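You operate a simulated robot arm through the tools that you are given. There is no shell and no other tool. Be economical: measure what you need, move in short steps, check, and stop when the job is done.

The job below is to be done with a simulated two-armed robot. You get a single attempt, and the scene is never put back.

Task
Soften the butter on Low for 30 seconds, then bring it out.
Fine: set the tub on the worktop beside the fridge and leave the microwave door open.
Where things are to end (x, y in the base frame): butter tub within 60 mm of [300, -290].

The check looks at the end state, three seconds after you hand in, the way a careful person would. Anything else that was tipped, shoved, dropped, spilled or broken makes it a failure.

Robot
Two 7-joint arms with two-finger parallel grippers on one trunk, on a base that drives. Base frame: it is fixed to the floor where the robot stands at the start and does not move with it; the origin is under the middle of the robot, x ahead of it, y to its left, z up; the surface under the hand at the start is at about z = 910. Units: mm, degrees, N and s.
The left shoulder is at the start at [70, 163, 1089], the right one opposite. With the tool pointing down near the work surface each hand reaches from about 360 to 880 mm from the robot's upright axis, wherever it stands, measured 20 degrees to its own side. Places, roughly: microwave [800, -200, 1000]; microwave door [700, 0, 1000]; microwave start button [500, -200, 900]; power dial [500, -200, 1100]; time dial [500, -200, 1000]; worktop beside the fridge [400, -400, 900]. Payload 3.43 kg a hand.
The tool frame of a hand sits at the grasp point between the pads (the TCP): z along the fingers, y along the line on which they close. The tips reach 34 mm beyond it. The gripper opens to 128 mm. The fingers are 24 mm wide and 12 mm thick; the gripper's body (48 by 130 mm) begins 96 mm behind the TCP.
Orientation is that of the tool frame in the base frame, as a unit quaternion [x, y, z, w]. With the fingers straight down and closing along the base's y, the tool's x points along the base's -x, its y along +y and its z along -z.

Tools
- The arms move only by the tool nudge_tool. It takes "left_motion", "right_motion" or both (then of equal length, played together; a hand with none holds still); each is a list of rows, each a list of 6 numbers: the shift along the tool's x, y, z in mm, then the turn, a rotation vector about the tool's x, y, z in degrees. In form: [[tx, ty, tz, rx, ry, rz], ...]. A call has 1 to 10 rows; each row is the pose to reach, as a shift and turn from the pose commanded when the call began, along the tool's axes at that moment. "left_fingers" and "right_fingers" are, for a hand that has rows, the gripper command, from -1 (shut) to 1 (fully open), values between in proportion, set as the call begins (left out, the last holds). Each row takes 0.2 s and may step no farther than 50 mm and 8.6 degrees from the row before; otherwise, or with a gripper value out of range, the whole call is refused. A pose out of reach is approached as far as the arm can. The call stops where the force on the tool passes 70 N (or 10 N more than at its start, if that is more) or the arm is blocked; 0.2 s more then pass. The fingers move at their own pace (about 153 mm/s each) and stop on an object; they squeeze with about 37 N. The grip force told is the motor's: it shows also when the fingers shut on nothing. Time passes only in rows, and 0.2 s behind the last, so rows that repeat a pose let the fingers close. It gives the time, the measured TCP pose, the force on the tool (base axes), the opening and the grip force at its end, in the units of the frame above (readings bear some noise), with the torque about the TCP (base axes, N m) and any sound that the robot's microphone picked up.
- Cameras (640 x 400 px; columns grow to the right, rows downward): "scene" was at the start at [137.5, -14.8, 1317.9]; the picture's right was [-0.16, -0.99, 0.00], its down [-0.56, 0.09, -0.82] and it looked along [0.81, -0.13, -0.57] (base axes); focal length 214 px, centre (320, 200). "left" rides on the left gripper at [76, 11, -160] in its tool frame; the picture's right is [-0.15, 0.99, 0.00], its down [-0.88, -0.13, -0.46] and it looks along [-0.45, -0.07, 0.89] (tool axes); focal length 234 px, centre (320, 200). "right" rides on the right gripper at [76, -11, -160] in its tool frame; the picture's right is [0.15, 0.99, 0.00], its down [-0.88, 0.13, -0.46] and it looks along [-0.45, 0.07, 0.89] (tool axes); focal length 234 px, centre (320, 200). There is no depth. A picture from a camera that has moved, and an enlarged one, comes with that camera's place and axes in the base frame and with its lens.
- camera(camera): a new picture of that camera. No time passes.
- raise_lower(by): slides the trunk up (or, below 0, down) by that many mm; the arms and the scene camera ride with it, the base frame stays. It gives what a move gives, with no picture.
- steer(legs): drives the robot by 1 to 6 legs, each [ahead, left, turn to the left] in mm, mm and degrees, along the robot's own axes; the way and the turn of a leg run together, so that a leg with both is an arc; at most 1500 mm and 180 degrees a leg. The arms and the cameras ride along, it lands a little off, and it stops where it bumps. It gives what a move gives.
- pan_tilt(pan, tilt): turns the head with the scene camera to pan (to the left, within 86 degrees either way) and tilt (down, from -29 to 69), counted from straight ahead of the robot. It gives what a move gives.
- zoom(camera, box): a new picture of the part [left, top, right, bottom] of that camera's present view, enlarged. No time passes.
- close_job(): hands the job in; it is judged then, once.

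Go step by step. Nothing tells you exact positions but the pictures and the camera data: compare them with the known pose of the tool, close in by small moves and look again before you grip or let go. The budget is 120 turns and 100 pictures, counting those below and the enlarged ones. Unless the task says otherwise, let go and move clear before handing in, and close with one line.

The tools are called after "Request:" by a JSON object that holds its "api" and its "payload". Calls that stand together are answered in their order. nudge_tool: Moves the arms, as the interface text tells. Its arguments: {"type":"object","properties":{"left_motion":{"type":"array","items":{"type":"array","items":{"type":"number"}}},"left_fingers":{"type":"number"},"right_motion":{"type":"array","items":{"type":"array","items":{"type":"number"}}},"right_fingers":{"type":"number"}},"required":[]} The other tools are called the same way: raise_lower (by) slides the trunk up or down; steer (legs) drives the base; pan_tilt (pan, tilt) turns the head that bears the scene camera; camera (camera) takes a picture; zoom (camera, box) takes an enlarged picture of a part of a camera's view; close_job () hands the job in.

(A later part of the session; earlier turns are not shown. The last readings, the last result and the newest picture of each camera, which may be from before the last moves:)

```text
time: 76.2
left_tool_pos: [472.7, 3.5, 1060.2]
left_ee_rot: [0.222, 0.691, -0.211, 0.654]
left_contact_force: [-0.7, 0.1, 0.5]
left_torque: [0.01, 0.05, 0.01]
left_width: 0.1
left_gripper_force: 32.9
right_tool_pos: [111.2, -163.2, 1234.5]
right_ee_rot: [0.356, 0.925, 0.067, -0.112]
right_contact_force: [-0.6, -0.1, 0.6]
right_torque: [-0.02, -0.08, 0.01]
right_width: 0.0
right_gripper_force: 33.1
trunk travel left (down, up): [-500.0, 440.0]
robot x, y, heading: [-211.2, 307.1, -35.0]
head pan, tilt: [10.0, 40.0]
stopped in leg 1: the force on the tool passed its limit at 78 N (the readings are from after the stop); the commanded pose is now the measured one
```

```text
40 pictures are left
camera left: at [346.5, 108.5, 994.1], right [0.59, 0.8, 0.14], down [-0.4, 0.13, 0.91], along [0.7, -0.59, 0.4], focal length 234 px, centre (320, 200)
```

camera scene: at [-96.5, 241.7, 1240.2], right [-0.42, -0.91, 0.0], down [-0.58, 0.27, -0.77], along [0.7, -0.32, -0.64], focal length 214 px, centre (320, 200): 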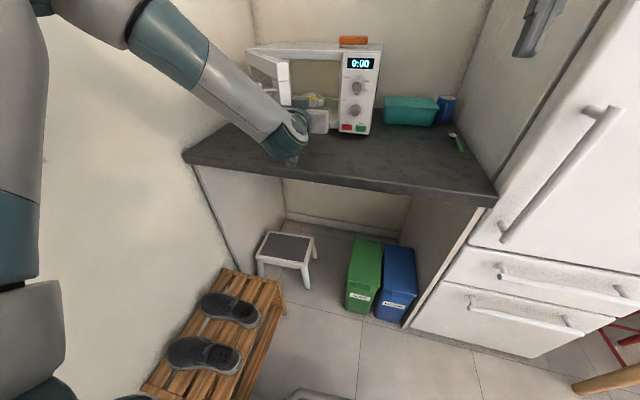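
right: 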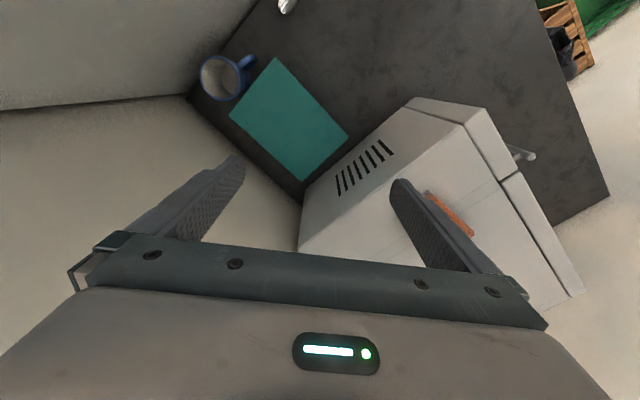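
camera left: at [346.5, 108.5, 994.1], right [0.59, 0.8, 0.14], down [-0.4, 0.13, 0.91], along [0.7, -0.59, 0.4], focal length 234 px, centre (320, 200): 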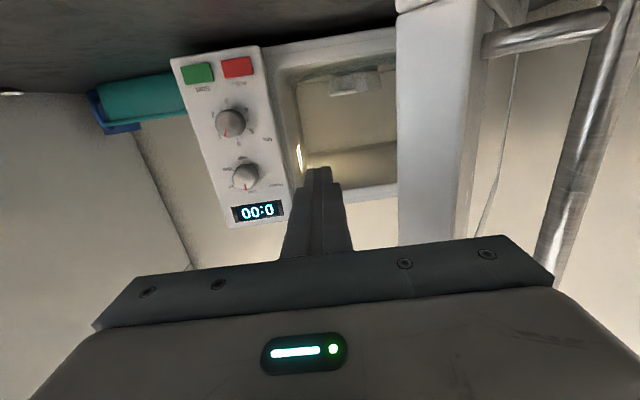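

The door has swung to about 60 degrees, and the butter tub is now visible inside. I'll keep sweeping with small base turns.

Request:
{"api": "steer", "payload": {"legs": [[-25, -20, 6], [-20, -15, 5]]}}

Request:
{"api": "camera", "payload": {"camera": "scene"}}

```text
time: 77.6
left_tool_pos: [465.4, 130.4, 1057.4]
left_ee_rot: [0.156, 0.711, -0.149, 0.67]
left_contact_force: [-0.1, 0.4, -0.2]
left_torque: [-0.01, 0.03, 0.0]
left_width: 0.0
left_gripper_force: 32.8
right_tool_pos: [143.0, -101.1, 1232.9]
right_ee_rot: [0.264, 0.955, 0.056, -0.122]
right_contact_force: [0.1, 0.5, 0.6]
right_torque: [0.0, 0.0, 0.0]
right_width: 0.0
right_gripper_force: 32.8
trunk travel left (down, up): [-500.0, 440.0]
robot x, y, heading: [-269.0, 296.2, -23.9]
head pan, tilt: [10.0, 40.0]
```

```text
39 pictures are left
camera scene: at [-138.4, 256.5, 1239.6], right [-0.24, -0.97, 0.0], down [-0.62, 0.15, -0.77], along [0.74, -0.18, -0.64], focal length 214 px, centre (320, 200)
```

scene: 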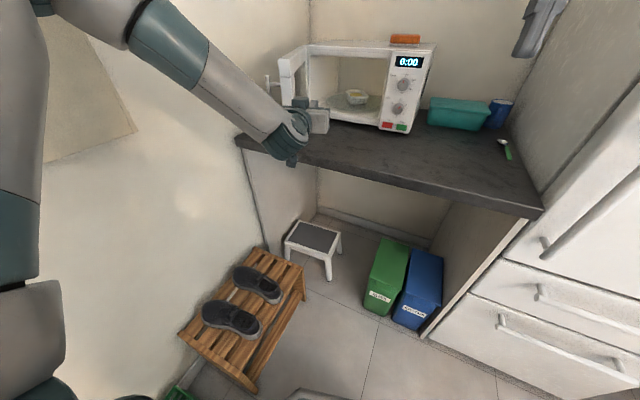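

The door is now open roughly 90 degrees and the tub sits on the microwave floor. I'll zoom in on it to plan the grasp.

Request:
{"api": "zoom", "payload": {"camera": "scene", "box": [260, 25, 440, 145]}}

Request:
{"api": "camera", "payload": {"camera": "left"}}

```text
3.33 times, centred on (350, 85) of scene
camera zoom: at [-138.4, 256.5, 1239.6], right [-0.24, -0.97, 0.0], down [-0.62, 0.15, -0.77], along [0.74, -0.18, -0.64], focal length 715 px, centre (220, 583)
```

zoom: 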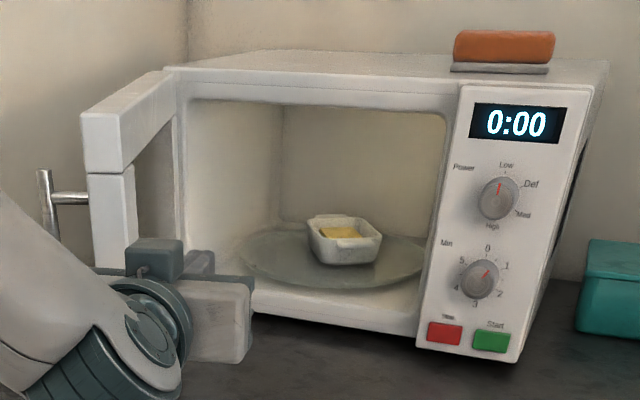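

```text
37 pictures are left
camera left: at [321.6, 210.6, 991.7], right [0.42, 0.9, 0.14], down [-0.42, 0.05, 0.91], along [0.8, -0.44, 0.4], focal length 234 px, centre (320, 200)
```

left: 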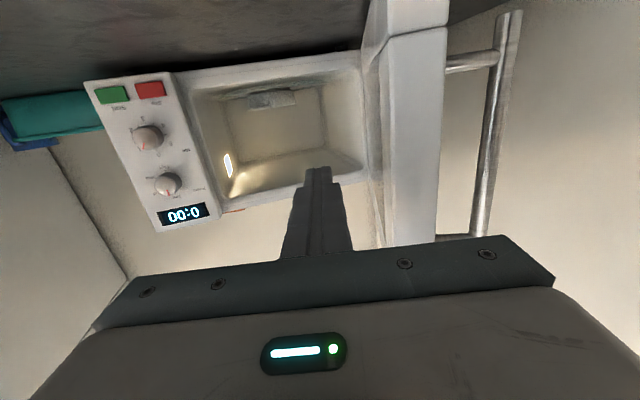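

The tub is an open white dish with butter on the turntable, at about u≈390, v≈736, z≈975. The camera block would foul the counter underneath, so I'll roll the left hand camera-up again out here, pulling back a little.

Request:
{"api": "nudge_tool", "payload": {"left_motion": [[0, 0, -10, 0, 0, -8.5], [0, 0, -20, 0, 0, -17], [0, 0, -30, 0, 0, -25.5], [0, 0, -40, 0, 0, -34], [0, 0, -50, 0, 0, -42.5], [0, 0, -60, 0, 0, -51], [0, 0, -70, 0, 0, -59.5], [0, 0, -80, 0, 0, -68], [0, 0, -80, 0, 0, -76.5], [0, 0, -80, 0, 0, -85]]}}

Request:
{"api": "nudge_tool", "payload": {"left_motion": [[0, 0, 0, 0, 0, -8.5], [0, 0, 0, 0, 0, -17], [0, 0, 0, 0, 0, -25.5], [0, 0, 0, 0, 0, -34], [0, 0, 0, 0, 0, -42.5], [0, 0, 0, 0, 0, -51], [0, 0, 0, 0, 0, -59.5], [0, 0, 0, 0, 0, -68], [0, 0, 0, 0, 0, -76.5], [0, 0, 0, 0, 0, -85]]}}

Request:
{"api": "camera", "payload": {"camera": "left"}}

```text
time: 80.0
left_tool_pos: [369.6, 142.4, 1076.5]
left_ee_rot: [-0.352, 0.629, -0.566, 0.399]
left_contact_force: [0.1, -0.3, -0.9]
left_torque: [0.01, 0.02, 0.05]
left_width: 0.0
left_gripper_force: 33.1
right_tool_pos: [118.8, -118.9, 1235.7]
right_ee_rot: [0.267, 0.955, 0.064, -0.114]
right_contact_force: [-0.7, -0.6, -0.5]
right_torque: [0.0, -0.03, -0.05]
right_width: 0.1
right_gripper_force: 33.2
trunk travel left (down, up): [-500.0, 440.0]
robot x, y, heading: [-270.5, 293.5, -23.9]
head pan, tilt: [10.0, 40.0]
stopped in row 10 (left hand): the arm was blocked; the commanded pose is now the measured one
```

```text
time: 82.4
left_tool_pos: [369.3, 137.1, 1076.0]
left_ee_rot: [0.684, -0.23, 0.686, 0.091]
left_contact_force: [-0.2, 0.1, -1.0]
left_torque: [0.01, 0.05, 0.01]
left_width: 0.0
left_gripper_force: 32.9
right_tool_pos: [121.1, -119.5, 1235.1]
right_ee_rot: [0.267, 0.955, 0.063, -0.115]
right_contact_force: [0.0, -0.1, 0.9]
right_torque: [-0.02, 0.01, -0.01]
right_width: 0.0
right_gripper_force: 33.1
trunk travel left (down, up): [-500.0, 440.0]
robot x, y, heading: [-264.7, 292.2, -24.1]
head pan, tilt: [10.0, 40.0]
stopped in row 10 (left hand): the arm was blocked; the commanded pose is now the measured one
```

```text
36 pictures are left
camera left: at [217.3, 185.0, 1155.2], right [-0.43, -0.84, -0.33], down [-0.31, 0.48, -0.82], along [0.85, -0.25, -0.47], focal length 234 px, centre (320, 200)
```

left: 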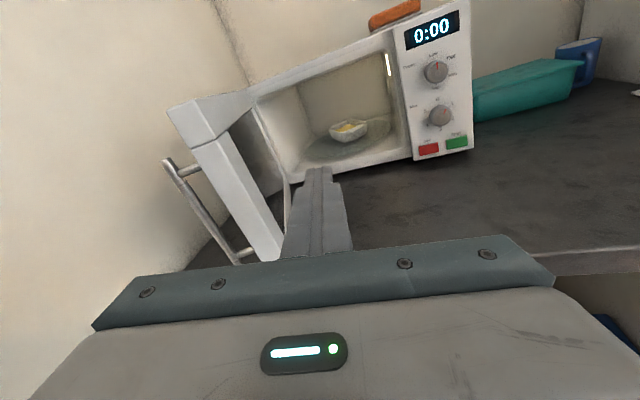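

The hand is camera-up and I can see the tub clearly from it. I'll open the fingers fully, lower the trunk 60 mm, and drive part way toward the opening.

Request:
{"api": "nudge_tool", "payload": {"left_motion": [[0, 0, 0, 0, 0, 0], [0, 0, 0, 0, 0, 0], [0, 0, 0, 0, 0, 0]], "left_fingers": 1}}

Request:
{"api": "raise_lower", "payload": {"by": -60}}

Request:
{"api": "steer", "payload": {"legs": [[240, -48, 0]]}}

Request:
{"api": "camera", "payload": {"camera": "left"}}

Request:
{"api": "camera", "payload": {"camera": "scene"}}

```text
time: 83.2
left_tool_pos: [371.0, 138.4, 1071.9]
left_ee_rot: [0.686, -0.23, 0.685, 0.089]
left_contact_force: [0.7, -0.2, -0.5]
left_torque: [0.02, -0.03, 0.0]
left_width: 127.8
left_gripper_force: 0.0
right_tool_pos: [125.2, -119.9, 1232.9]
right_ee_rot: [0.266, 0.955, 0.065, -0.115]
right_contact_force: [-0.6, 0.4, -0.2]
right_torque: [0.02, 0.0, -0.01]
right_width: 0.0
right_gripper_force: 33.0
trunk travel left (down, up): [-500.0, 440.0]
robot x, y, heading: [-269.1, 293.4, -24.1]
head pan, tilt: [10.0, 40.0]
```

```text
time: 84.2
left_tool_pos: [371.4, 137.3, 1012.8]
left_ee_rot: [0.685, -0.23, 0.685, 0.089]
left_contact_force: [0.0, -0.2, -0.1]
left_torque: [0.02, 0.0, 0.0]
left_width: 128.1
left_gripper_force: 0.1
right_tool_pos: [125.3, -120.5, 1172.3]
right_ee_rot: [0.265, 0.955, 0.065, -0.114]
right_contact_force: [0.5, 0.3, -0.7]
right_torque: [0.02, -0.01, 0.01]
right_width: 0.0
right_gripper_force: 33.3
trunk travel left (down, up): [-440.0, 500.0]
robot x, y, heading: [-265.3, 291.5, -23.8]
head pan, tilt: [10.0, 40.0]
```

```text
time: 85.0
left_tool_pos: [372.4, 132.4, 1015.5]
left_ee_rot: [0.683, -0.231, 0.687, 0.093]
left_contact_force: [-0.2, 0.9, -0.5]
left_torque: [0.01, -0.01, 0.01]
left_width: 128.0
left_gripper_force: 0.0
right_tool_pos: [129.6, -122.6, 1174.5]
right_ee_rot: [0.268, 0.955, 0.062, -0.114]
right_contact_force: [0.1, 0.2, -0.3]
right_torque: [0.01, -0.04, 0.03]
right_width: 0.1
right_gripper_force: 32.4
trunk travel left (down, up): [-440.0, 500.0]
robot x, y, heading: [-265.2, 287.2, -24.2]
head pan, tilt: [10.0, 40.0]
stopped in leg 1: the robot was blocked; the commanded pose is now the measured one
```

```text
35 pictures are left
camera left: at [221.6, 179.6, 1094.7], right [-0.43, -0.84, -0.33], down [-0.31, 0.48, -0.82], along [0.85, -0.25, -0.46], focal length 234 px, centre (320, 200)
```

left: 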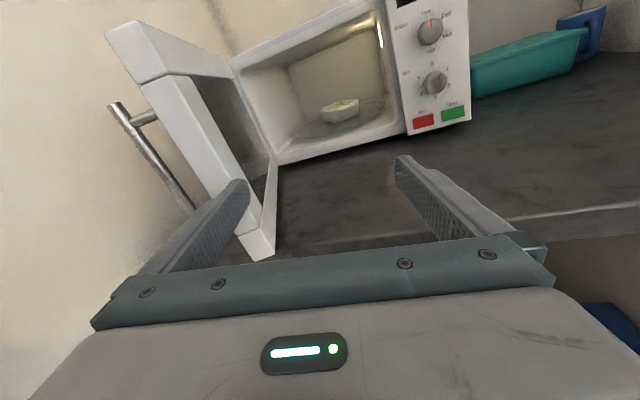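

```text
34 pictures are left
camera scene: at [-151.0, 238.1, 1180.9], right [-0.24, -0.97, -0.01], down [-0.61, 0.16, -0.77], along [0.75, -0.18, -0.64], focal length 214 px, centre (320, 200)
```

scene: 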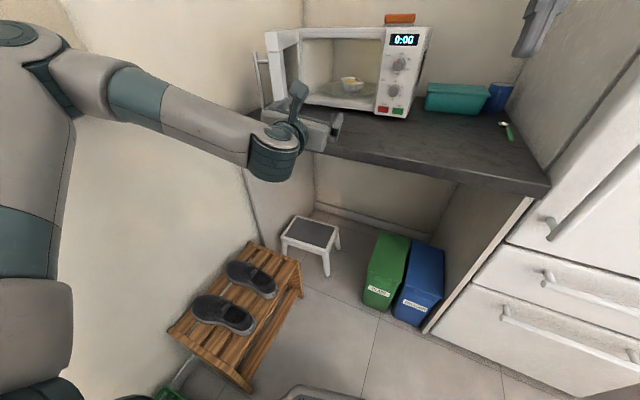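

The base stopped at once although the floor ahead looks clear and the hand feels no force. I suspect the left elbow or the base's left side, so I'll look that way.

Request:
{"api": "pan_tilt", "payload": {"pan": 60, "tilt": 30}}

Request:
{"api": "camera", "payload": {"camera": "scene"}}

Request:
{"api": "pan_tilt", "payload": {"pan": -40, "tilt": 50}}

Request:
{"api": "camera", "payload": {"camera": "scene"}}

```text
time: 86.1
left_tool_pos: [374.8, 132.3, 1011.5]
left_ee_rot: [0.685, -0.231, 0.685, 0.09]
left_contact_force: [-0.5, -0.6, 0.4]
left_torque: [-0.02, 0.04, -0.02]
left_width: 127.8
left_gripper_force: 0.0
right_tool_pos: [130.6, -122.3, 1172.7]
right_ee_rot: [0.267, 0.955, 0.063, -0.114]
right_contact_force: [0.2, -0.6, -0.3]
right_torque: [0.03, 0.0, 0.0]
right_width: 0.3
right_gripper_force: 33.0
trunk travel left (down, up): [-440.0, 500.0]
robot x, y, heading: [-266.2, 289.5, -24.1]
head pan, tilt: [60.0, 30.0]
```

```text
33 pictures are left
camera scene: at [-158.8, 309.7, 1196.5], right [0.59, -0.81, 0.0], down [-0.39, -0.28, -0.87], along [0.71, 0.51, -0.49], focal length 214 px, centre (320, 200)
```

scene: 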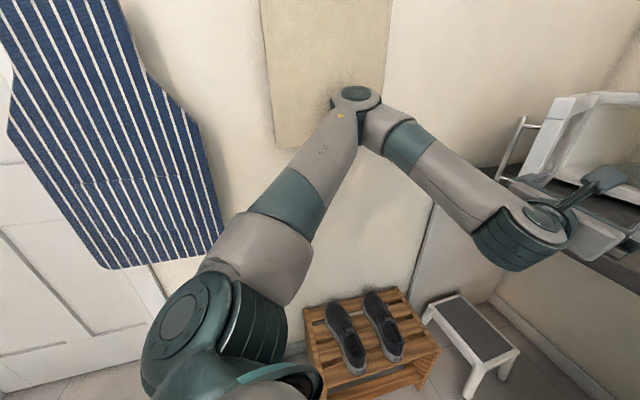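

```text
time: 87.9
left_tool_pos: [376.3, 130.2, 1012.1]
left_ee_rot: [0.685, -0.232, 0.684, 0.091]
left_contact_force: [-1.4, -0.1, -0.8]
left_torque: [0.02, 0.02, 0.0]
left_width: 127.8
left_gripper_force: 0.0
right_tool_pos: [131.5, -124.9, 1173.6]
right_ee_rot: [0.268, 0.955, 0.063, -0.115]
right_contact_force: [-0.6, 0.0, -0.2]
right_torque: [-0.03, -0.02, 0.0]
right_width: 0.0
right_gripper_force: 32.6
trunk travel left (down, up): [-440.0, 500.0]
robot x, y, heading: [-263.5, 287.7, -24.0]
head pan, tilt: [-40.0, 50.0]
```

```text
32 pictures are left
camera scene: at [-196.3, 186.9, 1165.3], right [-0.9, -0.44, -0.01], down [-0.33, 0.7, -0.64], along [0.29, -0.57, -0.77], focal length 214 px, centre (320, 200)
```

scene: 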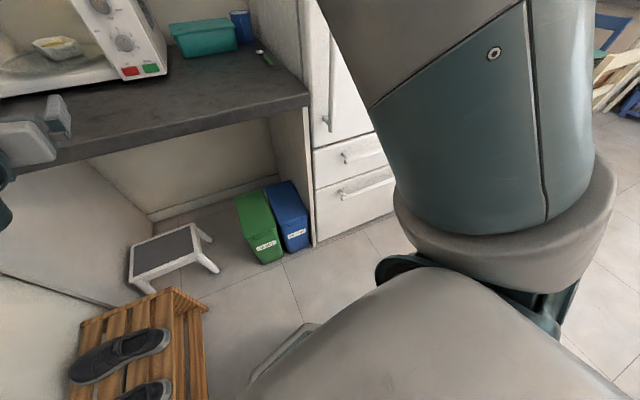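

The left elbow is up against the wall by the hanging bag, which is what blocked the base. I'll turn the base right, which takes the elbow off the wall, and plan to reach in with a straighter arm from further back.

Request:
{"api": "steer", "payload": {"legs": [[-10, -20, -5], [0, 0, -6]]}}

Request:
{"api": "pan_tilt", "payload": {"pan": 20, "tilt": 35}}

Request:
{"api": "camera", "payload": {"camera": "scene"}}

```text
time: 89.3
left_tool_pos: [330.7, 6.5, 1005.2]
left_ee_rot: [0.664, -0.291, 0.67, 0.16]
left_contact_force: [0.2, -0.7, 0.2]
left_torque: [0.01, 0.02, 0.0]
left_width: 127.9
left_gripper_force: 0.0
right_tool_pos: [40.8, -197.3, 1172.9]
right_ee_rot: [0.359, 0.924, 0.068, -0.113]
right_contact_force: [-0.1, 0.7, 0.0]
right_torque: [0.0, 0.02, 0.02]
right_width: 0.0
right_gripper_force: 33.3
trunk travel left (down, up): [-440.0, 500.0]
robot x, y, heading: [-281.5, 276.2, -35.0]
head pan, tilt: [-40.0, 50.0]
```

```text
time: 90.6
left_tool_pos: [329.0, 7.3, 1006.9]
left_ee_rot: [0.664, -0.291, 0.67, 0.161]
left_contact_force: [0.0, 0.8, -0.3]
left_torque: [0.03, 0.0, 0.0]
left_width: 127.9
left_gripper_force: 0.0
right_tool_pos: [42.7, -196.0, 1173.3]
right_ee_rot: [0.358, 0.924, 0.067, -0.115]
right_contact_force: [0.9, 0.5, 0.3]
right_torque: [-0.04, -0.02, -0.02]
right_width: 0.0
right_gripper_force: 32.8
trunk travel left (down, up): [-440.0, 500.0]
robot x, y, heading: [-281.4, 279.3, -35.3]
head pan, tilt: [20.0, 35.0]
```

```text
31 pictures are left
camera scene: at [-155.7, 223.6, 1187.2], right [-0.26, -0.97, 0.0], down [-0.55, 0.15, -0.82], along [0.79, -0.21, -0.57], focal length 214 px, centre (320, 200)
```

scene: 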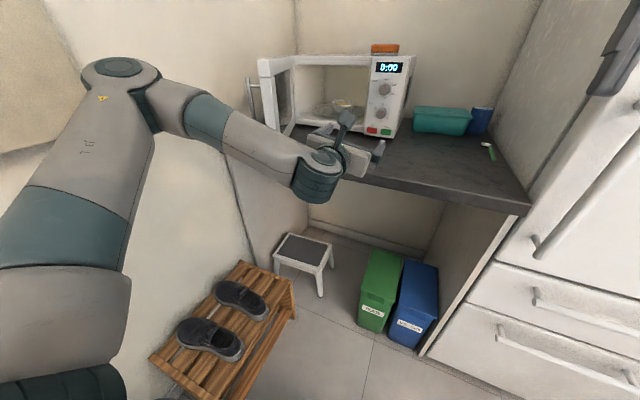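

The elbow is now free. I'll swing the hand left to u≈340 and forward a little, keeping inside the door, then check before driving in.

Request:
{"api": "nudge_tool", "payload": {"left_motion": [[-4, -26, 10, 0, 0, -2], [-8, -52, 20, 0, 0, -4], [-13, -78, 30, 0, 0, -6], [-18, -104, 40, 0, 0, -8], [-22, -130, 50, 0, 0, -10], [-22, -130, 50, 0, 0, -10]]}}

Request:
{"api": "camera", "payload": {"camera": "left"}}

```text
time: 92.2
left_tool_pos: [385.8, 52.1, 1032.0]
left_ee_rot: [0.671, -0.277, 0.655, 0.212]
left_contact_force: [1.7, -1.3, -0.1]
left_torque: [0.01, -0.02, 0.03]
left_width: 128.0
left_gripper_force: 0.1
left hand out of reach, approached as far as the arm can: row 1, 2, 3, 4, 5, 6
right_tool_pos: [7.7, -221.4, 1175.0]
right_ee_rot: [0.367, 0.921, 0.076, -0.106]
right_contact_force: [0.0, -0.1, 1.3]
right_torque: [-0.05, -0.1, -0.02]
right_width: 0.0
right_gripper_force: 32.5
trunk travel left (down, up): [-440.0, 500.0]
robot x, y, heading: [-283.8, 266.7, -36.3]
head pan, tilt: [20.0, 35.0]
stopped in row 6 (left hand): the arm was blocked; the commanded pose is now the measured one
```

```text
30 pictures are left
camera left: at [256.6, 141.6, 1115.8], right [-0.64, -0.73, -0.22], down [-0.25, 0.48, -0.84], along [0.73, -0.48, -0.49], focal length 234 px, centre (320, 200)
```

left: 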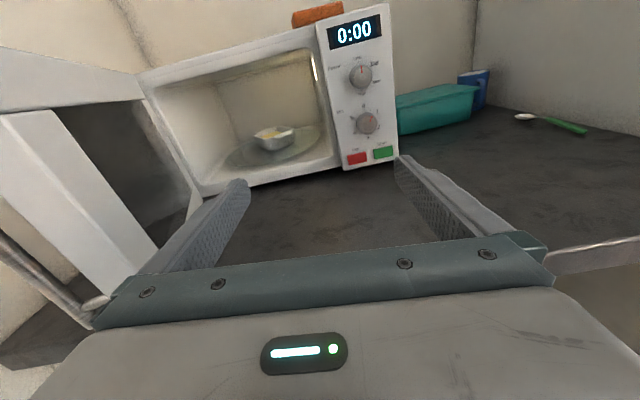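

The elbow keeps meeting the wall because the arm is too folded at this distance. I'll back the base well away, stretch the arm forward in open space so the elbow comes in, and then drive in with the arm extended.

Request:
{"api": "steer", "payload": {"legs": [[-30, -25, 0], [-280, 0, -2]]}}

Request:
{"api": "nudge_tool", "payload": {"left_motion": [[0, 0, 45, 0, 0, 0], [0, 0, 90, 0, 0, 0], [0, -10, 135, 0, 0, 0], [0, -20, 180, 0, 0, 0], [0, -30, 220, 0, 0, 0], [0, -40, 250, 0, 0, 0], [0, -40, 250, 0, 0, 0]]}}

Request:
{"api": "camera", "payload": {"camera": "scene"}}

```text
time: 92.9
left_tool_pos: [386.6, 52.7, 1031.1]
left_ee_rot: [0.67, -0.277, 0.655, 0.215]
left_contact_force: [0.0, 0.3, -0.2]
left_torque: [-0.01, 0.01, 0.02]
left_width: 128.0
left_gripper_force: 0.1
right_tool_pos: [9.6, -221.6, 1173.2]
right_ee_rot: [0.367, 0.921, 0.075, -0.107]
right_contact_force: [-0.4, 0.4, 0.3]
right_torque: [0.01, -0.01, 0.03]
right_width: 0.1
right_gripper_force: 32.8
trunk travel left (down, up): [-440.0, 500.0]
robot x, y, heading: [-289.3, 268.0, -36.3]
head pan, tilt: [20.0, 35.0]
stopped in leg 1: the robot was blocked; the commanded pose is now the measured one
```

```text
time: 94.5
left_tool_pos: [615.8, -71.5, 1008.3]
left_ee_rot: [0.676, -0.272, 0.65, 0.218]
left_contact_force: [0.1, 0.7, -0.2]
left_torque: [-0.02, 0.01, -0.02]
left_width: 128.1
left_gripper_force: 0.1
left hand out of reach, approached as far as the arm can: row 2, 3, 4
right_tool_pos: [26.1, -210.2, 1173.8]
right_ee_rot: [0.368, 0.92, 0.069, -0.112]
right_contact_force: [-0.1, 0.2, 0.5]
right_torque: [-0.02, 0.01, 0.0]
right_width: 0.0
right_gripper_force: 32.9
trunk travel left (down, up): [-440.0, 500.0]
robot x, y, heading: [-286.6, 267.1, -36.4]
head pan, tilt: [20.0, 35.0]
```

```text
29 pictures are left
camera scene: at [-162.0, 212.6, 1187.4], right [-0.28, -0.96, 0.0], down [-0.55, 0.16, -0.82], along [0.79, -0.23, -0.57], focal length 214 px, centre (320, 200)
```

scene: 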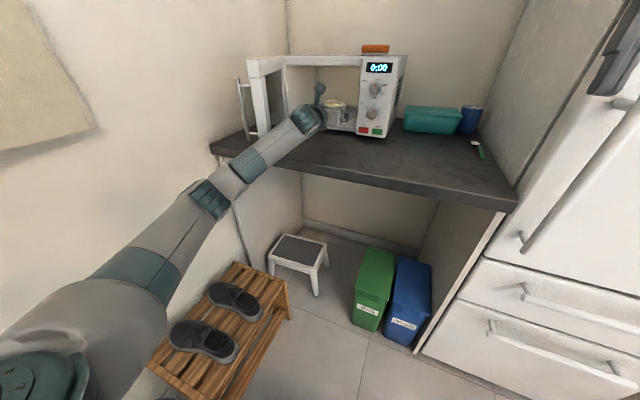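

The stretch itself solved it: the arm is now straight, the elbow is off the wall, and the hand is at the oven mouth (u≈327, v≈526) with no contact. I'll look through the hand camera.

Request:
{"api": "camera", "payload": {"camera": "left"}}

```text
28 pictures are left
camera left: at [489.1, 18.7, 1094.7], right [-0.64, -0.74, -0.2], down [-0.27, 0.47, -0.84], along [0.72, -0.49, -0.5], focal length 234 px, centre (320, 200)
```

left: 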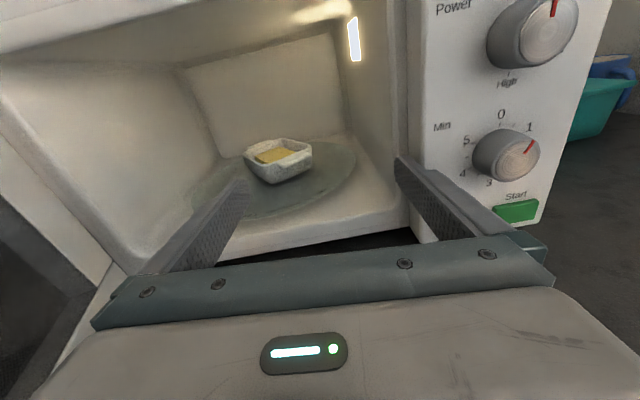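

The tub is clearly visible on the turntable. I'll zoom in to see how it is oriented.

Request:
{"api": "zoom", "payload": {"camera": "left", "box": [220, 110, 340, 200]}}

```text
4.44 times, centred on (280, 155) of left
camera zoom: at [489.1, 18.7, 1094.7], right [-0.64, -0.74, -0.2], down [-0.27, 0.47, -0.84], along [0.72, -0.49, -0.5], focal length 1041 px, centre (498, 400)
```

zoom: 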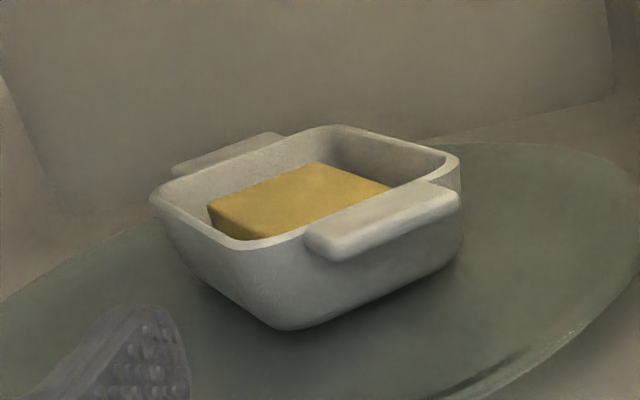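

The dish is about 88 × 78 mm, centred near u≈396, v≈732, rim z≈990, turned about 32 degrees with a handle at each end. I'll yaw the hand 17 degrees left, pitch it down a bit, and line up in the mouth.

Request:
{"api": "nudge_tool", "payload": {"left_motion": [[-2, -8, 0, 4.2, -2.1, 0], [-4, -17, 0, 8.5, -4.2, 0], [-6, -25, 0, 12.7, -6.3, 0], [-8, -33, 0, 17, -8.5, 0], [-8, -33, 0, 17, -8.5, 0]]}}

Request:
{"api": "camera", "payload": {"camera": "left"}}

```text
time: 95.7
left_tool_pos: [639.4, -43.9, 1001.2]
left_ee_rot: [0.747, -0.188, 0.631, 0.095]
left_contact_force: [0.0, -0.1, -0.8]
left_torque: [-0.02, -0.04, 0.0]
left_width: 128.0
left_gripper_force: 0.0
right_tool_pos: [26.9, -210.9, 1173.2]
right_ee_rot: [0.368, 0.92, 0.068, -0.114]
right_contact_force: [0.4, -0.7, -0.3]
right_torque: [0.0, 0.01, -0.02]
right_width: 0.0
right_gripper_force: 32.7
trunk travel left (down, up): [-440.0, 500.0]
robot x, y, heading: [-285.4, 270.1, -36.5]
head pan, tilt: [20.0, 35.0]
```

```text
26 pictures are left
camera left: at [501.1, -5.1, 1105.6], right [-0.42, -0.88, -0.24], down [-0.48, 0.43, -0.76], along [0.77, -0.2, -0.6], focal length 234 px, centre (320, 200)
```

left: 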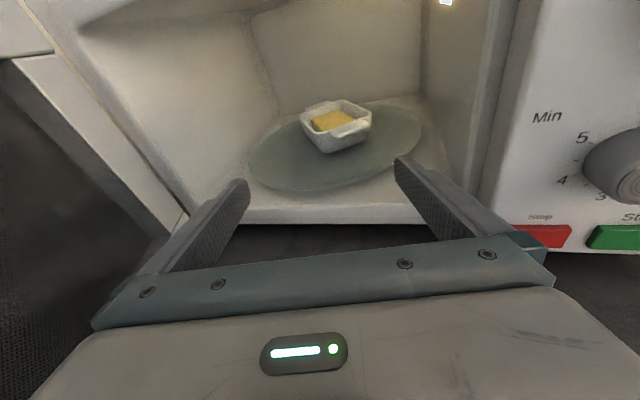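

The tub is ahead and lines up with the hand after a straight 95 mm base advance. I'll level the small roll error and drive in slowly.

Request:
{"api": "nudge_tool", "payload": {"left_motion": [[0, 0, 0, 0, 0, -2.5], [0, 0, 0, 0, 0, -5], [0, 0, 0, 0, 0, -5]]}}

Request:
{"api": "steer", "payload": {"legs": [[50, 0, 0], [45, 0, 0]]}}

Request:
{"api": "camera", "payload": {"camera": "left"}}

```text
time: 96.5
left_tool_pos: [638.6, -43.7, 1001.1]
left_ee_rot: [0.754, -0.154, 0.626, 0.122]
left_contact_force: [-0.3, 0.2, 0.3]
left_torque: [0.0, -0.02, -0.01]
left_width: 127.7
left_gripper_force: 0.0
right_tool_pos: [28.0, -210.5, 1172.6]
right_ee_rot: [0.368, 0.92, 0.069, -0.114]
right_contact_force: [0.3, 0.3, 0.5]
right_torque: [0.01, -0.01, 0.0]
right_width: 0.0
right_gripper_force: 33.0
trunk travel left (down, up): [-440.0, 500.0]
robot x, y, heading: [-288.6, 266.0, -36.2]
head pan, tilt: [20.0, 35.0]
```

```text
time: 97.6
left_tool_pos: [662.5, -78.6, 1006.2]
left_ee_rot: [0.752, -0.161, 0.627, 0.124]
left_contact_force: [-0.2, -0.4, 0.6]
left_torque: [-0.01, -0.01, 0.0]
left_width: 128.0
left_gripper_force: 0.1
right_tool_pos: [55.1, -239.6, 1176.9]
right_ee_rot: [0.367, 0.921, 0.069, -0.107]
right_contact_force: [1.0, -0.6, 0.7]
right_torque: [0.0, 0.02, -0.04]
right_width: 0.1
right_gripper_force: 33.2
trunk travel left (down, up): [-440.0, 500.0]
robot x, y, heading: [-249.7, 238.3, -36.2]
head pan, tilt: [20.0, 35.0]
stopped in leg 1: the robot was blocked; the commanded pose is now the measured one
```

```text
25 pictures are left
camera left: at [526.8, -31.5, 1109.5], right [-0.42, -0.89, -0.16], down [-0.5, 0.37, -0.78], along [0.76, -0.25, -0.6], focal length 234 px, centre (320, 200)
```

left: 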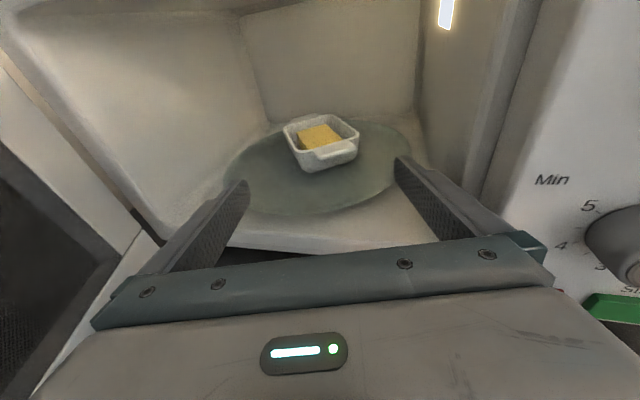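

The base stopped after 45 mm with a slight lift. I'll check the arm and elbow on the scene camera before pushing any further.

Request:
{"api": "pan_tilt", "payload": {"pan": 50, "tilt": 40}}

Request:
{"api": "camera", "payload": {"camera": "scene"}}

```text
time: 98.5
left_tool_pos: [665.1, -78.0, 1004.1]
left_ee_rot: [0.752, -0.161, 0.627, 0.124]
left_contact_force: [0.2, -0.4, 0.5]
left_torque: [0.0, -0.03, 0.01]
left_width: 128.1
left_gripper_force: 0.0
right_tool_pos: [53.4, -239.1, 1178.3]
right_ee_rot: [0.368, 0.921, 0.07, -0.107]
right_contact_force: [-0.5, -0.2, -0.1]
right_torque: [0.01, -0.02, 0.03]
right_width: 0.0
right_gripper_force: 33.3
trunk travel left (down, up): [-440.0, 500.0]
robot x, y, heading: [-248.4, 240.0, -36.3]
head pan, tilt: [50.0, 40.0]
```

```text
24 pictures are left
camera scene: at [-136.3, 229.2, 1180.9], right [0.24, -0.97, 0.0], down [-0.62, -0.15, -0.77], along [0.75, 0.18, -0.64], focal length 214 px, centre (320, 200)
```

scene: 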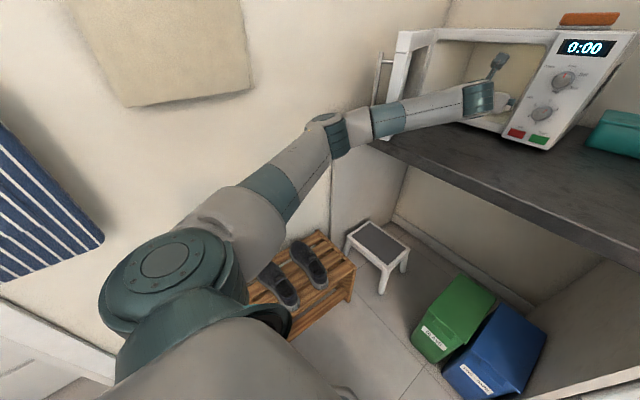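

The left arm looks free of the wall, door and counter. I'll check the right side and the floor there.

Request:
{"api": "pan_tilt", "payload": {"pan": -70, "tilt": 35}}

Request:
{"api": "camera", "payload": {"camera": "scene"}}

```text
time: 100.5
left_tool_pos: [664.1, -76.4, 1004.2]
left_ee_rot: [0.752, -0.161, 0.627, 0.124]
left_contact_force: [0.2, 0.2, -0.7]
left_torque: [0.01, 0.04, 0.0]
left_width: 128.1
left_gripper_force: 0.0
right_tool_pos: [53.4, -238.3, 1177.9]
right_ee_rot: [0.368, 0.921, 0.069, -0.107]
right_contact_force: [0.3, 0.8, 0.1]
right_torque: [-0.01, 0.0, -0.03]
right_width: 0.0
right_gripper_force: 32.6
trunk travel left (down, up): [-440.0, 500.0]
robot x, y, heading: [-245.5, 237.2, -36.4]
head pan, tilt: [-70.0, 35.0]
```

```text
23 pictures are left
camera scene: at [-243.2, 124.4, 1187.6], right [-0.96, 0.28, -0.01], down [0.17, 0.55, -0.82], along [-0.22, -0.79, -0.57], focal length 214 px, centre (320, 200)
```

scene: 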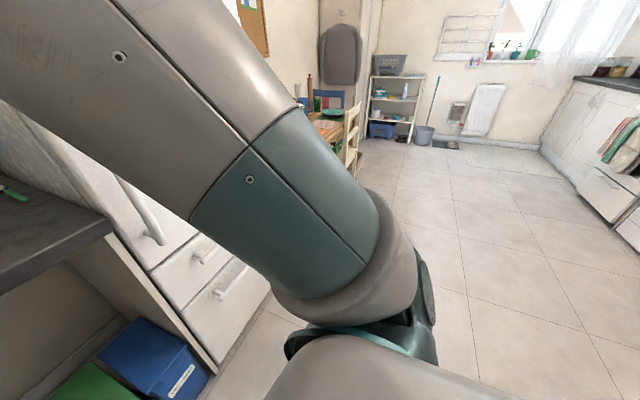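

Nothing on the right is touching. The lowered left elbow is probably at the counter edge, but the arm itself still has reach, so I'll leave the base put. The tub lies straight along the tool axis about 170 mm ahead; I'll advance 95 mm with the arm alone.

Request:
{"api": "nudge_tool", "payload": {"left_motion": [[1, 0, 20, 0, 0, 0], [2, 0, 40, 0, 0, 0], [3, 0, 60, 0, 0, 0], [4, 0, 80, 0, 0, 0], [5, 0, 95, 0, 0, 0], [5, 0, 95, 0, 0, 0]]}}

Request:
{"api": "camera", "payload": {"camera": "left"}}

```text
time: 102.0
left_tool_pos: [757.2, -120.1, 981.5]
left_ee_rot: [0.755, -0.162, 0.623, 0.125]
left_contact_force: [-2.0, -2.3, 8.9]
left_torque: [-0.76, -0.01, -0.28]
left_width: 127.9
left_gripper_force: 0.0
right_tool_pos: [63.7, -242.6, 1173.6]
right_ee_rot: [0.369, 0.92, 0.068, -0.113]
right_contact_force: [0.1, 0.8, -0.7]
right_torque: [0.0, 0.1, 0.03]
right_width: 0.1
right_gripper_force: 33.0
trunk travel left (down, up): [-440.0, 500.0]
robot x, y, heading: [-250.1, 235.6, -36.4]
head pan, tilt: [-70.0, 35.0]
```

```text
22 pictures are left
camera left: at [624.0, -73.2, 1087.5], right [-0.42, -0.89, -0.16], down [-0.51, 0.38, -0.78], along [0.75, -0.25, -0.61], focal length 234 px, centre (320, 200)
```

left: 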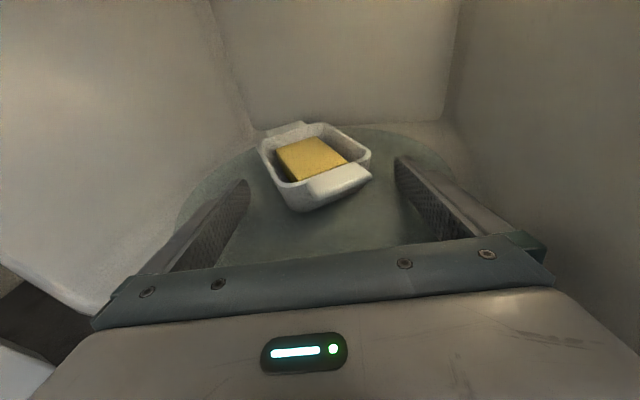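

The tub is centred between the fingers, about 58 mm ahead. A fingertip is grazing the plate, so I'll lift slightly and complete the advance.

Request:
{"api": "nudge_tool", "payload": {"left_motion": [[8, 0, 0, 0, 0, 0], [10, 0, 15, 0, 0, 0], [12, 0, 30, 0, 0, 0], [13, 0, 45, 0, 0, 0], [14, 0, 57, 0, 0, 0], [14, 0, 57, 0, 0, 0]]}}

Request:
{"api": "camera", "payload": {"camera": "left"}}

```text
time: 103.3
left_tool_pos: [794.6, -129.1, 986.7]
left_ee_rot: [0.754, -0.161, 0.624, 0.124]
left_contact_force: [2.9, -1.4, 8.7]
left_torque: [0.24, 0.78, -0.01]
left_width: 127.7
left_gripper_force: 0.0
left hand out of reach, approached as far as the arm can: row 4, 5, 6
right_tool_pos: [63.8, -240.3, 1173.9]
right_ee_rot: [0.368, 0.921, 0.068, -0.112]
right_contact_force: [0.1, 0.3, 0.3]
right_torque: [0.0, 0.01, 0.0]
right_width: 0.0
right_gripper_force: 32.9
trunk travel left (down, up): [-440.0, 500.0]
robot x, y, heading: [-250.9, 238.8, -36.0]
head pan, tilt: [-70.0, 35.0]
```

```text
21 pictures are left
camera left: at [659.5, -84.1, 1093.5], right [-0.42, -0.9, -0.16], down [-0.51, 0.37, -0.78], along [0.75, -0.24, -0.61], focal length 234 px, centre (320, 200)
```

left: 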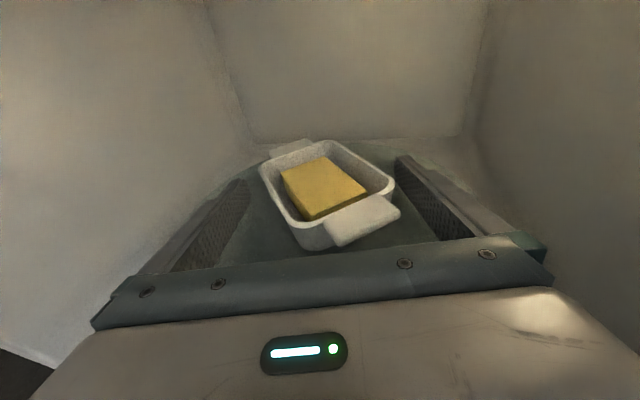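

The arm is at full stretch and the tips reach just past mid-dish. With the arm straight the elbow may be off the counter, so I'll try a 22 mm base advance for a deeper grip.

Request:
{"api": "steer", "payload": {"legs": [[22, -6, 0]]}}

Request:
{"api": "camera", "payload": {"camera": "left"}}

```text
time: 104.2
left_tool_pos: [808.8, -147.8, 988.2]
left_ee_rot: [0.755, -0.161, 0.624, 0.123]
left_contact_force: [-0.8, 3.2, 11.0]
left_torque: [0.35, 1.1, -0.19]
left_width: 128.2
left_gripper_force: 0.0
right_tool_pos: [77.5, -258.5, 1174.6]
right_ee_rot: [0.368, 0.921, 0.069, -0.111]
right_contact_force: [-0.3, -0.4, -0.2]
right_torque: [0.03, 0.01, -0.01]
right_width: 0.0
right_gripper_force: 32.7
trunk travel left (down, up): [-440.0, 500.0]
robot x, y, heading: [-236.8, 220.7, -36.2]
head pan, tilt: [-70.0, 35.0]
```

```text
20 pictures are left
camera left: at [672.9, -101.9, 1093.5], right [-0.42, -0.9, -0.16], down [-0.51, 0.37, -0.78], along [0.75, -0.24, -0.61], focal length 234 px, centre (320, 200)
```

left: 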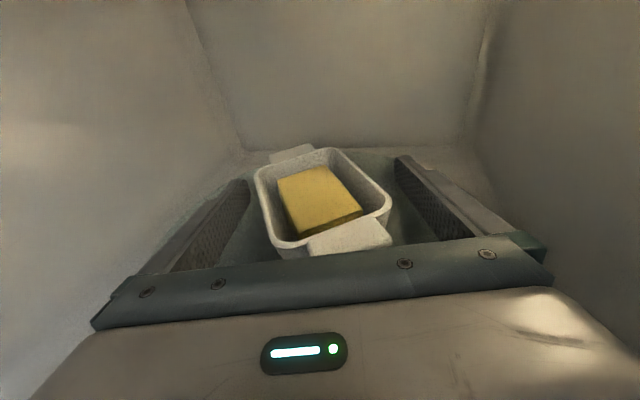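

The dish now sits well inside the fingers. I'll close on it.

Request:
{"api": "nudge_tool", "payload": {"left_motion": [[0, 0, 0, 0, 0, 0], [0, 0, 0, 0, 0, 0], [0, 0, 0, 0, 0, 0], [0, 0, 0, 0, 0, 0]], "left_fingers": -1}}

Request:
{"api": "camera", "payload": {"camera": "left"}}

```text
time: 105.2
left_tool_pos: [809.4, -147.5, 988.4]
left_ee_rot: [0.755, -0.161, 0.624, 0.123]
left_contact_force: [4.3, -0.5, 9.3]
left_torque: [0.57, 0.22, -0.18]
left_width: 79.5
left_gripper_force: 36.6
right_tool_pos: [77.9, -258.5, 1174.8]
right_ee_rot: [0.368, 0.921, 0.069, -0.111]
right_contact_force: [0.3, 0.5, 0.5]
right_torque: [0.0, 0.01, -0.03]
right_width: 0.0
right_gripper_force: 33.4
trunk travel left (down, up): [-440.0, 500.0]
robot x, y, heading: [-237.9, 222.4, -36.3]
head pan, tilt: [-70.0, 35.0]
```

```text
19 pictures are left
camera left: at [673.4, -102.1, 1093.6], right [-0.42, -0.9, -0.16], down [-0.51, 0.37, -0.78], along [0.75, -0.24, -0.61], focal length 234 px, centre (320, 200)
```

left: 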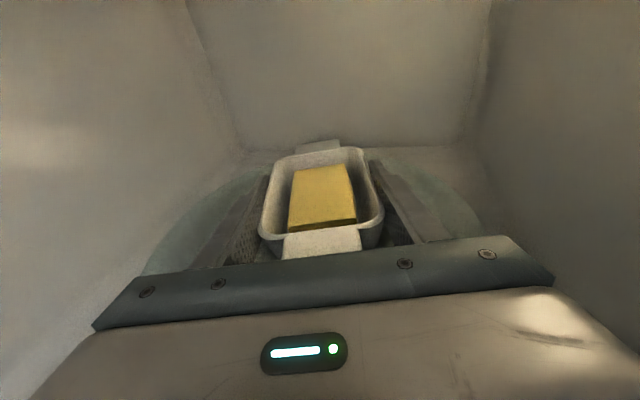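

The dish has squared itself in the grip (79.5 mm). I'll lift 15 mm with the trunk and back the base straight out of the oven.

Request:
{"api": "raise_lower", "payload": {"by": 15}}

Request:
{"api": "steer", "payload": {"legs": [[-60, 0, 0]]}}

Request:
{"api": "camera", "payload": {"camera": "left"}}

```text
time: 105.8
left_tool_pos: [808.5, -147.9, 999.9]
left_ee_rot: [0.756, -0.161, 0.622, 0.123]
left_contact_force: [0.2, -0.9, -3.5]
left_torque: [0.03, 0.03, 0.04]
left_width: 79.2
left_gripper_force: 37.0
right_tool_pos: [78.5, -259.0, 1188.4]
right_ee_rot: [0.367, 0.921, 0.068, -0.112]
right_contact_force: [-0.2, 0.4, -0.2]
right_torque: [-0.02, 0.03, 0.01]
right_width: 0.0
right_gripper_force: 32.7
trunk travel left (down, up): [-455.0, 485.0]
robot x, y, heading: [-238.3, 218.1, -36.3]
head pan, tilt: [-70.0, 35.0]
```

```text
time: 106.8
left_tool_pos: [760.8, -112.2, 1002.0]
left_ee_rot: [0.755, -0.159, 0.624, 0.122]
left_contact_force: [-0.8, -0.1, -1.4]
left_torque: [0.03, 0.03, 0.02]
left_width: 79.3
left_gripper_force: 37.0
right_tool_pos: [30.5, -223.4, 1189.5]
right_ee_rot: [0.368, 0.92, 0.068, -0.112]
right_contact_force: [0.0, 0.2, -0.4]
right_torque: [-0.01, -0.03, 0.02]
right_width: 0.0
right_gripper_force: 33.1
trunk travel left (down, up): [-455.0, 485.0]
robot x, y, heading: [-281.4, 248.9, -36.2]
head pan, tilt: [-70.0, 35.0]
```

```text
18 pictures are left
camera left: at [626.1, -67.2, 1107.6], right [-0.42, -0.9, -0.16], down [-0.51, 0.37, -0.78], along [0.75, -0.24, -0.61], focal length 234 px, centre (320, 200)
```

left: 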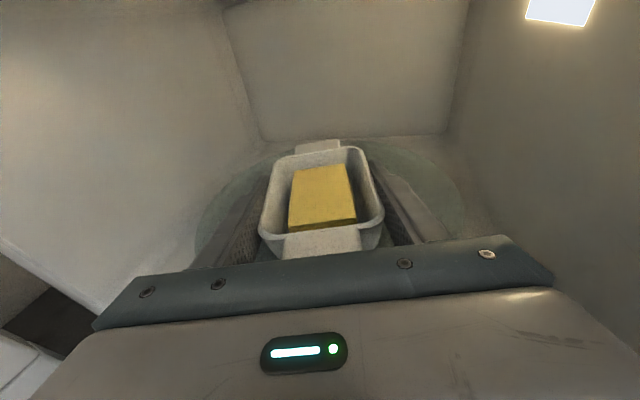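

The tub is lifted and held securely. I'll keep backing out, adding a slight drift right once the dish clears the opening.

Request:
{"api": "steer", "payload": {"legs": [[-150, 0, 0], [-110, -50, 0]]}}

Request:
{"api": "pan_tilt", "payload": {"pan": 5, "tilt": 35}}

Request:
{"api": "camera", "payload": {"camera": "scene"}}

```text
time: 109.0
left_tool_pos: [522.5, -1.1, 1000.7]
left_ee_rot: [0.756, -0.16, 0.624, 0.122]
left_contact_force: [-0.4, 0.8, -2.2]
left_torque: [-0.02, -0.01, 0.0]
left_width: 79.5
left_gripper_force: 36.6
right_tool_pos: [-207.9, -111.0, 1188.3]
right_ee_rot: [0.368, 0.921, 0.068, -0.112]
right_contact_force: [0.6, 0.3, 0.3]
right_torque: [0.01, -0.04, 0.03]
right_width: 0.0
right_gripper_force: 33.0
trunk travel left (down, up): [-455.0, 485.0]
robot x, y, heading: [-522.5, 369.0, -36.3]
head pan, tilt: [-70.0, 35.0]
```

```text
time: 110.4
left_tool_pos: [525.3, 0.3, 1000.9]
left_ee_rot: [0.755, -0.161, 0.623, 0.123]
left_contact_force: [-1.1, -0.8, -2.3]
left_torque: [-0.01, -0.01, 0.02]
left_width: 79.4
left_gripper_force: 36.6
right_tool_pos: [-207.9, -110.9, 1189.0]
right_ee_rot: [0.368, 0.921, 0.068, -0.111]
right_contact_force: [-0.3, 0.2, 0.2]
right_torque: [-0.01, -0.02, 0.01]
right_width: 0.0
right_gripper_force: 33.0
trunk travel left (down, up): [-455.0, 485.0]
robot x, y, heading: [-521.7, 367.0, -36.3]
head pan, tilt: [5.0, 35.0]
```

```text
17 pictures are left
camera scene: at [-405.0, 291.0, 1202.2], right [-0.52, -0.85, 0.0], down [-0.49, 0.3, -0.82], along [0.7, -0.42, -0.57], focal length 214 px, centre (320, 200)
```

scene: 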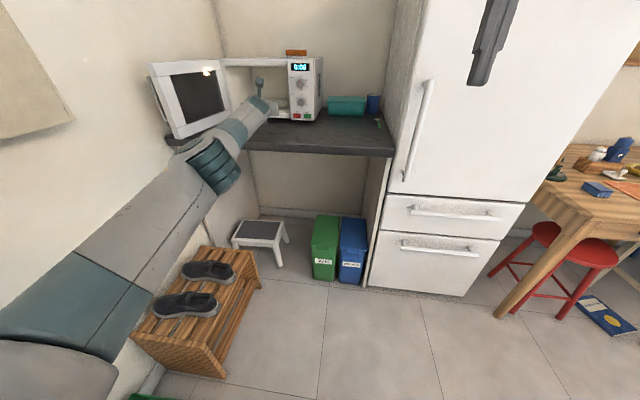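

The tub is out and the door has swung open wide. I'll back up 70 mm and turn right 19 degrees, which carries the tub over the worktop target (u≈−40, v≈416).

Request:
{"api": "steer", "payload": {"legs": [[-70, 0, 0], [0, 0, -19]]}}

Request:
{"api": "camera", "payload": {"camera": "scene"}}

Request:
{"api": "camera", "payload": {"camera": "left"}}

```text
time: 112.5
left_tool_pos: [290.5, -278.4, 1001.6]
left_ee_rot: [0.718, -0.283, 0.595, 0.224]
left_contact_force: [-0.2, 0.1, -1.6]
left_torque: [0.03, 0.04, 0.04]
left_width: 79.4
left_gripper_force: 37.1
right_tool_pos: [-436.0, -145.8, 1187.9]
right_ee_rot: [0.514, 0.848, 0.085, -0.098]
right_contact_force: [-1.0, -0.8, 0.2]
right_torque: [-0.04, -0.02, -0.01]
right_width: 0.0
right_gripper_force: 33.8
trunk travel left (down, up): [-455.0, 485.0]
robot x, y, heading: [-579.5, 410.0, -55.0]
head pan, tilt: [5.0, 35.0]
```

```text
16 pictures are left
camera scene: at [-492.9, 298.7, 1202.2], right [-0.77, -0.64, 0.0], down [-0.37, 0.44, -0.82], along [0.52, -0.63, -0.57], focal length 214 px, centre (320, 200)
```

scene: 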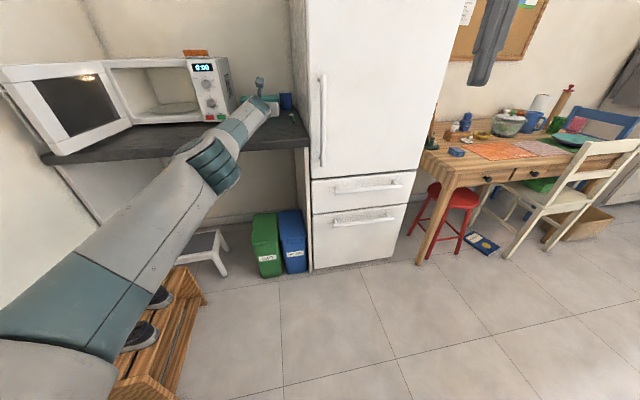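

```text
15 pictures are left
camera left: at [177.6, -191.1, 1106.8], right [-0.68, -0.71, -0.16], down [-0.36, 0.52, -0.77], along [0.63, -0.47, -0.61], focal length 234 px, centre (320, 200)
```

left: 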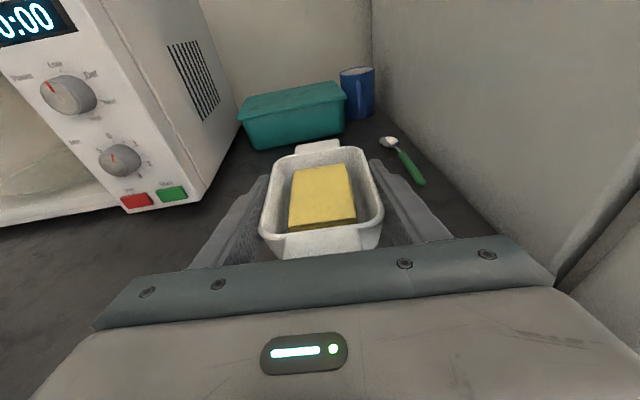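

The tub is over the target: TCP (290, −278) against the goal (300, −290), with the spoon and mug well clear. I'll lower the trunk 50 mm first, then finish in small steps.

Request:
{"api": "raise_lower", "payload": {"by": -48}}

Request:
{"api": "raise_lower", "payload": {"by": -6}}

Request:
{"api": "camera", "payload": {"camera": "scene"}}

```text
time: 113.4
left_tool_pos: [291.3, -277.1, 953.5]
left_ee_rot: [0.719, -0.283, 0.594, 0.224]
left_contact_force: [-0.6, 0.5, -2.5]
left_torque: [0.0, 0.05, 0.0]
left_width: 79.5
left_gripper_force: 37.2
right_tool_pos: [-435.7, -145.5, 1141.8]
right_ee_rot: [0.514, 0.848, 0.086, -0.098]
right_contact_force: [-0.2, -0.4, -0.3]
right_torque: [-0.04, 0.01, -0.01]
right_width: 0.1
right_gripper_force: 33.0
trunk travel left (down, up): [-407.0, 533.0]
robot x, y, heading: [-581.0, 405.9, -55.0]
head pan, tilt: [5.0, 35.0]
```

```text
time: 113.9
left_tool_pos: [290.3, -278.1, 947.3]
left_ee_rot: [0.719, -0.282, 0.595, 0.223]
left_contact_force: [0.8, 0.6, -2.6]
left_torque: [-0.03, 0.03, -0.03]
left_width: 79.4
left_gripper_force: 37.3
right_tool_pos: [-436.4, -145.6, 1134.4]
right_ee_rot: [0.514, 0.848, 0.086, -0.099]
right_contact_force: [-0.4, 0.1, 0.7]
right_torque: [-0.01, -0.01, 0.02]
right_width: 0.1
right_gripper_force: 33.2
trunk travel left (down, up): [-401.0, 539.0]
robot x, y, heading: [-577.4, 407.7, -55.1]
head pan, tilt: [5.0, 35.0]
```

```text
14 pictures are left
camera scene: at [-492.6, 299.1, 1148.2], right [-0.77, -0.64, 0.0], down [-0.37, 0.44, -0.82], along [0.52, -0.63, -0.57], focal length 214 px, centre (320, 200)
```

scene: 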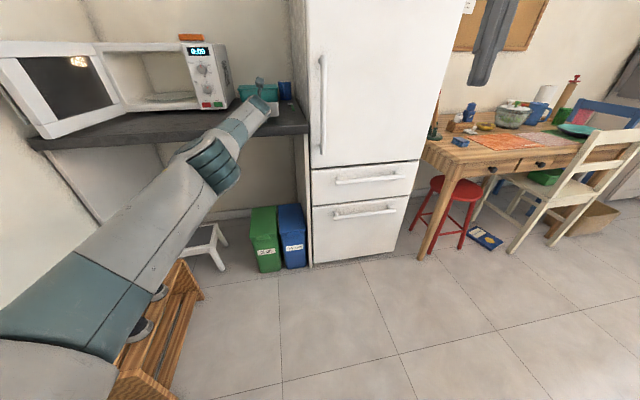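

There is no contact yet, only the dish's own weight. I'll continue down in 4 mm steps.

Request:
{"api": "raise_lower", "payload": {"by": -4}}

Request:
{"api": "raise_lower", "payload": {"by": -4}}

Request:
{"api": "zoom", "payload": {"camera": "left", "box": [160, 100, 480, 300]}}

```text
time: 114.5
left_tool_pos: [291.3, -276.8, 944.1]
left_ee_rot: [0.718, -0.283, 0.595, 0.224]
left_contact_force: [0.3, 0.5, -2.6]
left_torque: [0.03, 0.02, -0.02]
left_width: 79.7
left_gripper_force: 36.9
right_tool_pos: [-436.8, -144.7, 1130.7]
right_ee_rot: [0.515, 0.847, 0.085, -0.099]
right_contact_force: [0.8, 0.7, 0.6]
right_torque: [-0.01, -0.01, -0.01]
right_width: 0.0
right_gripper_force: 32.6
trunk travel left (down, up): [-397.0, 543.0]
robot x, y, heading: [-578.9, 403.6, -55.0]
head pan, tilt: [5.0, 35.0]
```

```text
time: 115.0
left_tool_pos: [290.9, -277.9, 937.7]
left_ee_rot: [0.719, -0.282, 0.595, 0.224]
left_contact_force: [-0.6, 0.1, -2.8]
left_torque: [0.0, -0.02, -0.02]
left_width: 79.3
left_gripper_force: 37.2
right_tool_pos: [-436.3, -146.0, 1127.2]
right_ee_rot: [0.514, 0.848, 0.085, -0.099]
right_contact_force: [-0.6, -0.1, 0.7]
right_torque: [-0.02, -0.03, -0.02]
right_width: 0.0
right_gripper_force: 33.2
trunk travel left (down, up): [-393.0, 547.0]
robot x, y, heading: [-575.1, 408.7, -55.0]
head pan, tilt: [5.0, 35.0]
```

```text
2.00 times, centred on (320, 200) of left
camera zoom: at [178.0, -190.8, 1044.6], right [-0.68, -0.71, -0.16], down [-0.36, 0.52, -0.77], along [0.63, -0.47, -0.61], focal length 468 px, centre (320, 200)
```

zoom: 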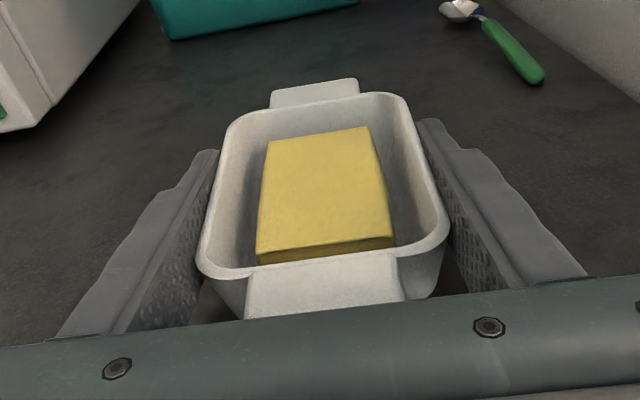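

It is still hanging free. I'll continue in small steps until the force changes sign.

Request:
{"api": "raise_lower", "payload": {"by": -4}}

Request:
{"api": "raise_lower", "payload": {"by": -3}}

```text
time: 115.5
left_tool_pos: [290.4, -277.6, 935.9]
left_ee_rot: [0.718, -0.283, 0.595, 0.224]
left_contact_force: [0.2, -1.0, 0.4]
left_torque: [0.14, -0.01, -0.06]
left_width: 79.4
left_gripper_force: 36.8
right_tool_pos: [-437.7, -145.9, 1124.0]
right_ee_rot: [0.515, 0.847, 0.086, -0.098]
right_contact_force: [0.0, 0.9, -0.9]
right_torque: [0.02, 0.0, 0.0]
right_width: 0.0
right_gripper_force: 32.9
trunk travel left (down, up): [-389.0, 551.0]
robot x, y, heading: [-578.0, 409.2, -54.9]
head pan, tilt: [5.0, 35.0]
```

```text
time: 116.0
left_tool_pos: [290.3, -277.3, 935.4]
left_ee_rot: [0.717, -0.282, 0.597, 0.225]
left_contact_force: [4.4, -3.7, 12.1]
left_torque: [0.72, 0.49, -0.08]
left_width: 79.4
left_gripper_force: 37.0
right_tool_pos: [-437.6, -146.2, 1121.3]
right_ee_rot: [0.514, 0.848, 0.086, -0.098]
right_contact_force: [0.8, 0.0, 0.0]
right_torque: [0.0, 0.02, 0.02]
right_width: 0.0
right_gripper_force: 33.3
trunk travel left (down, up): [-386.0, 554.0]
robot x, y, heading: [-577.0, 407.4, -55.4]
head pan, tilt: [5.0, 35.0]
```

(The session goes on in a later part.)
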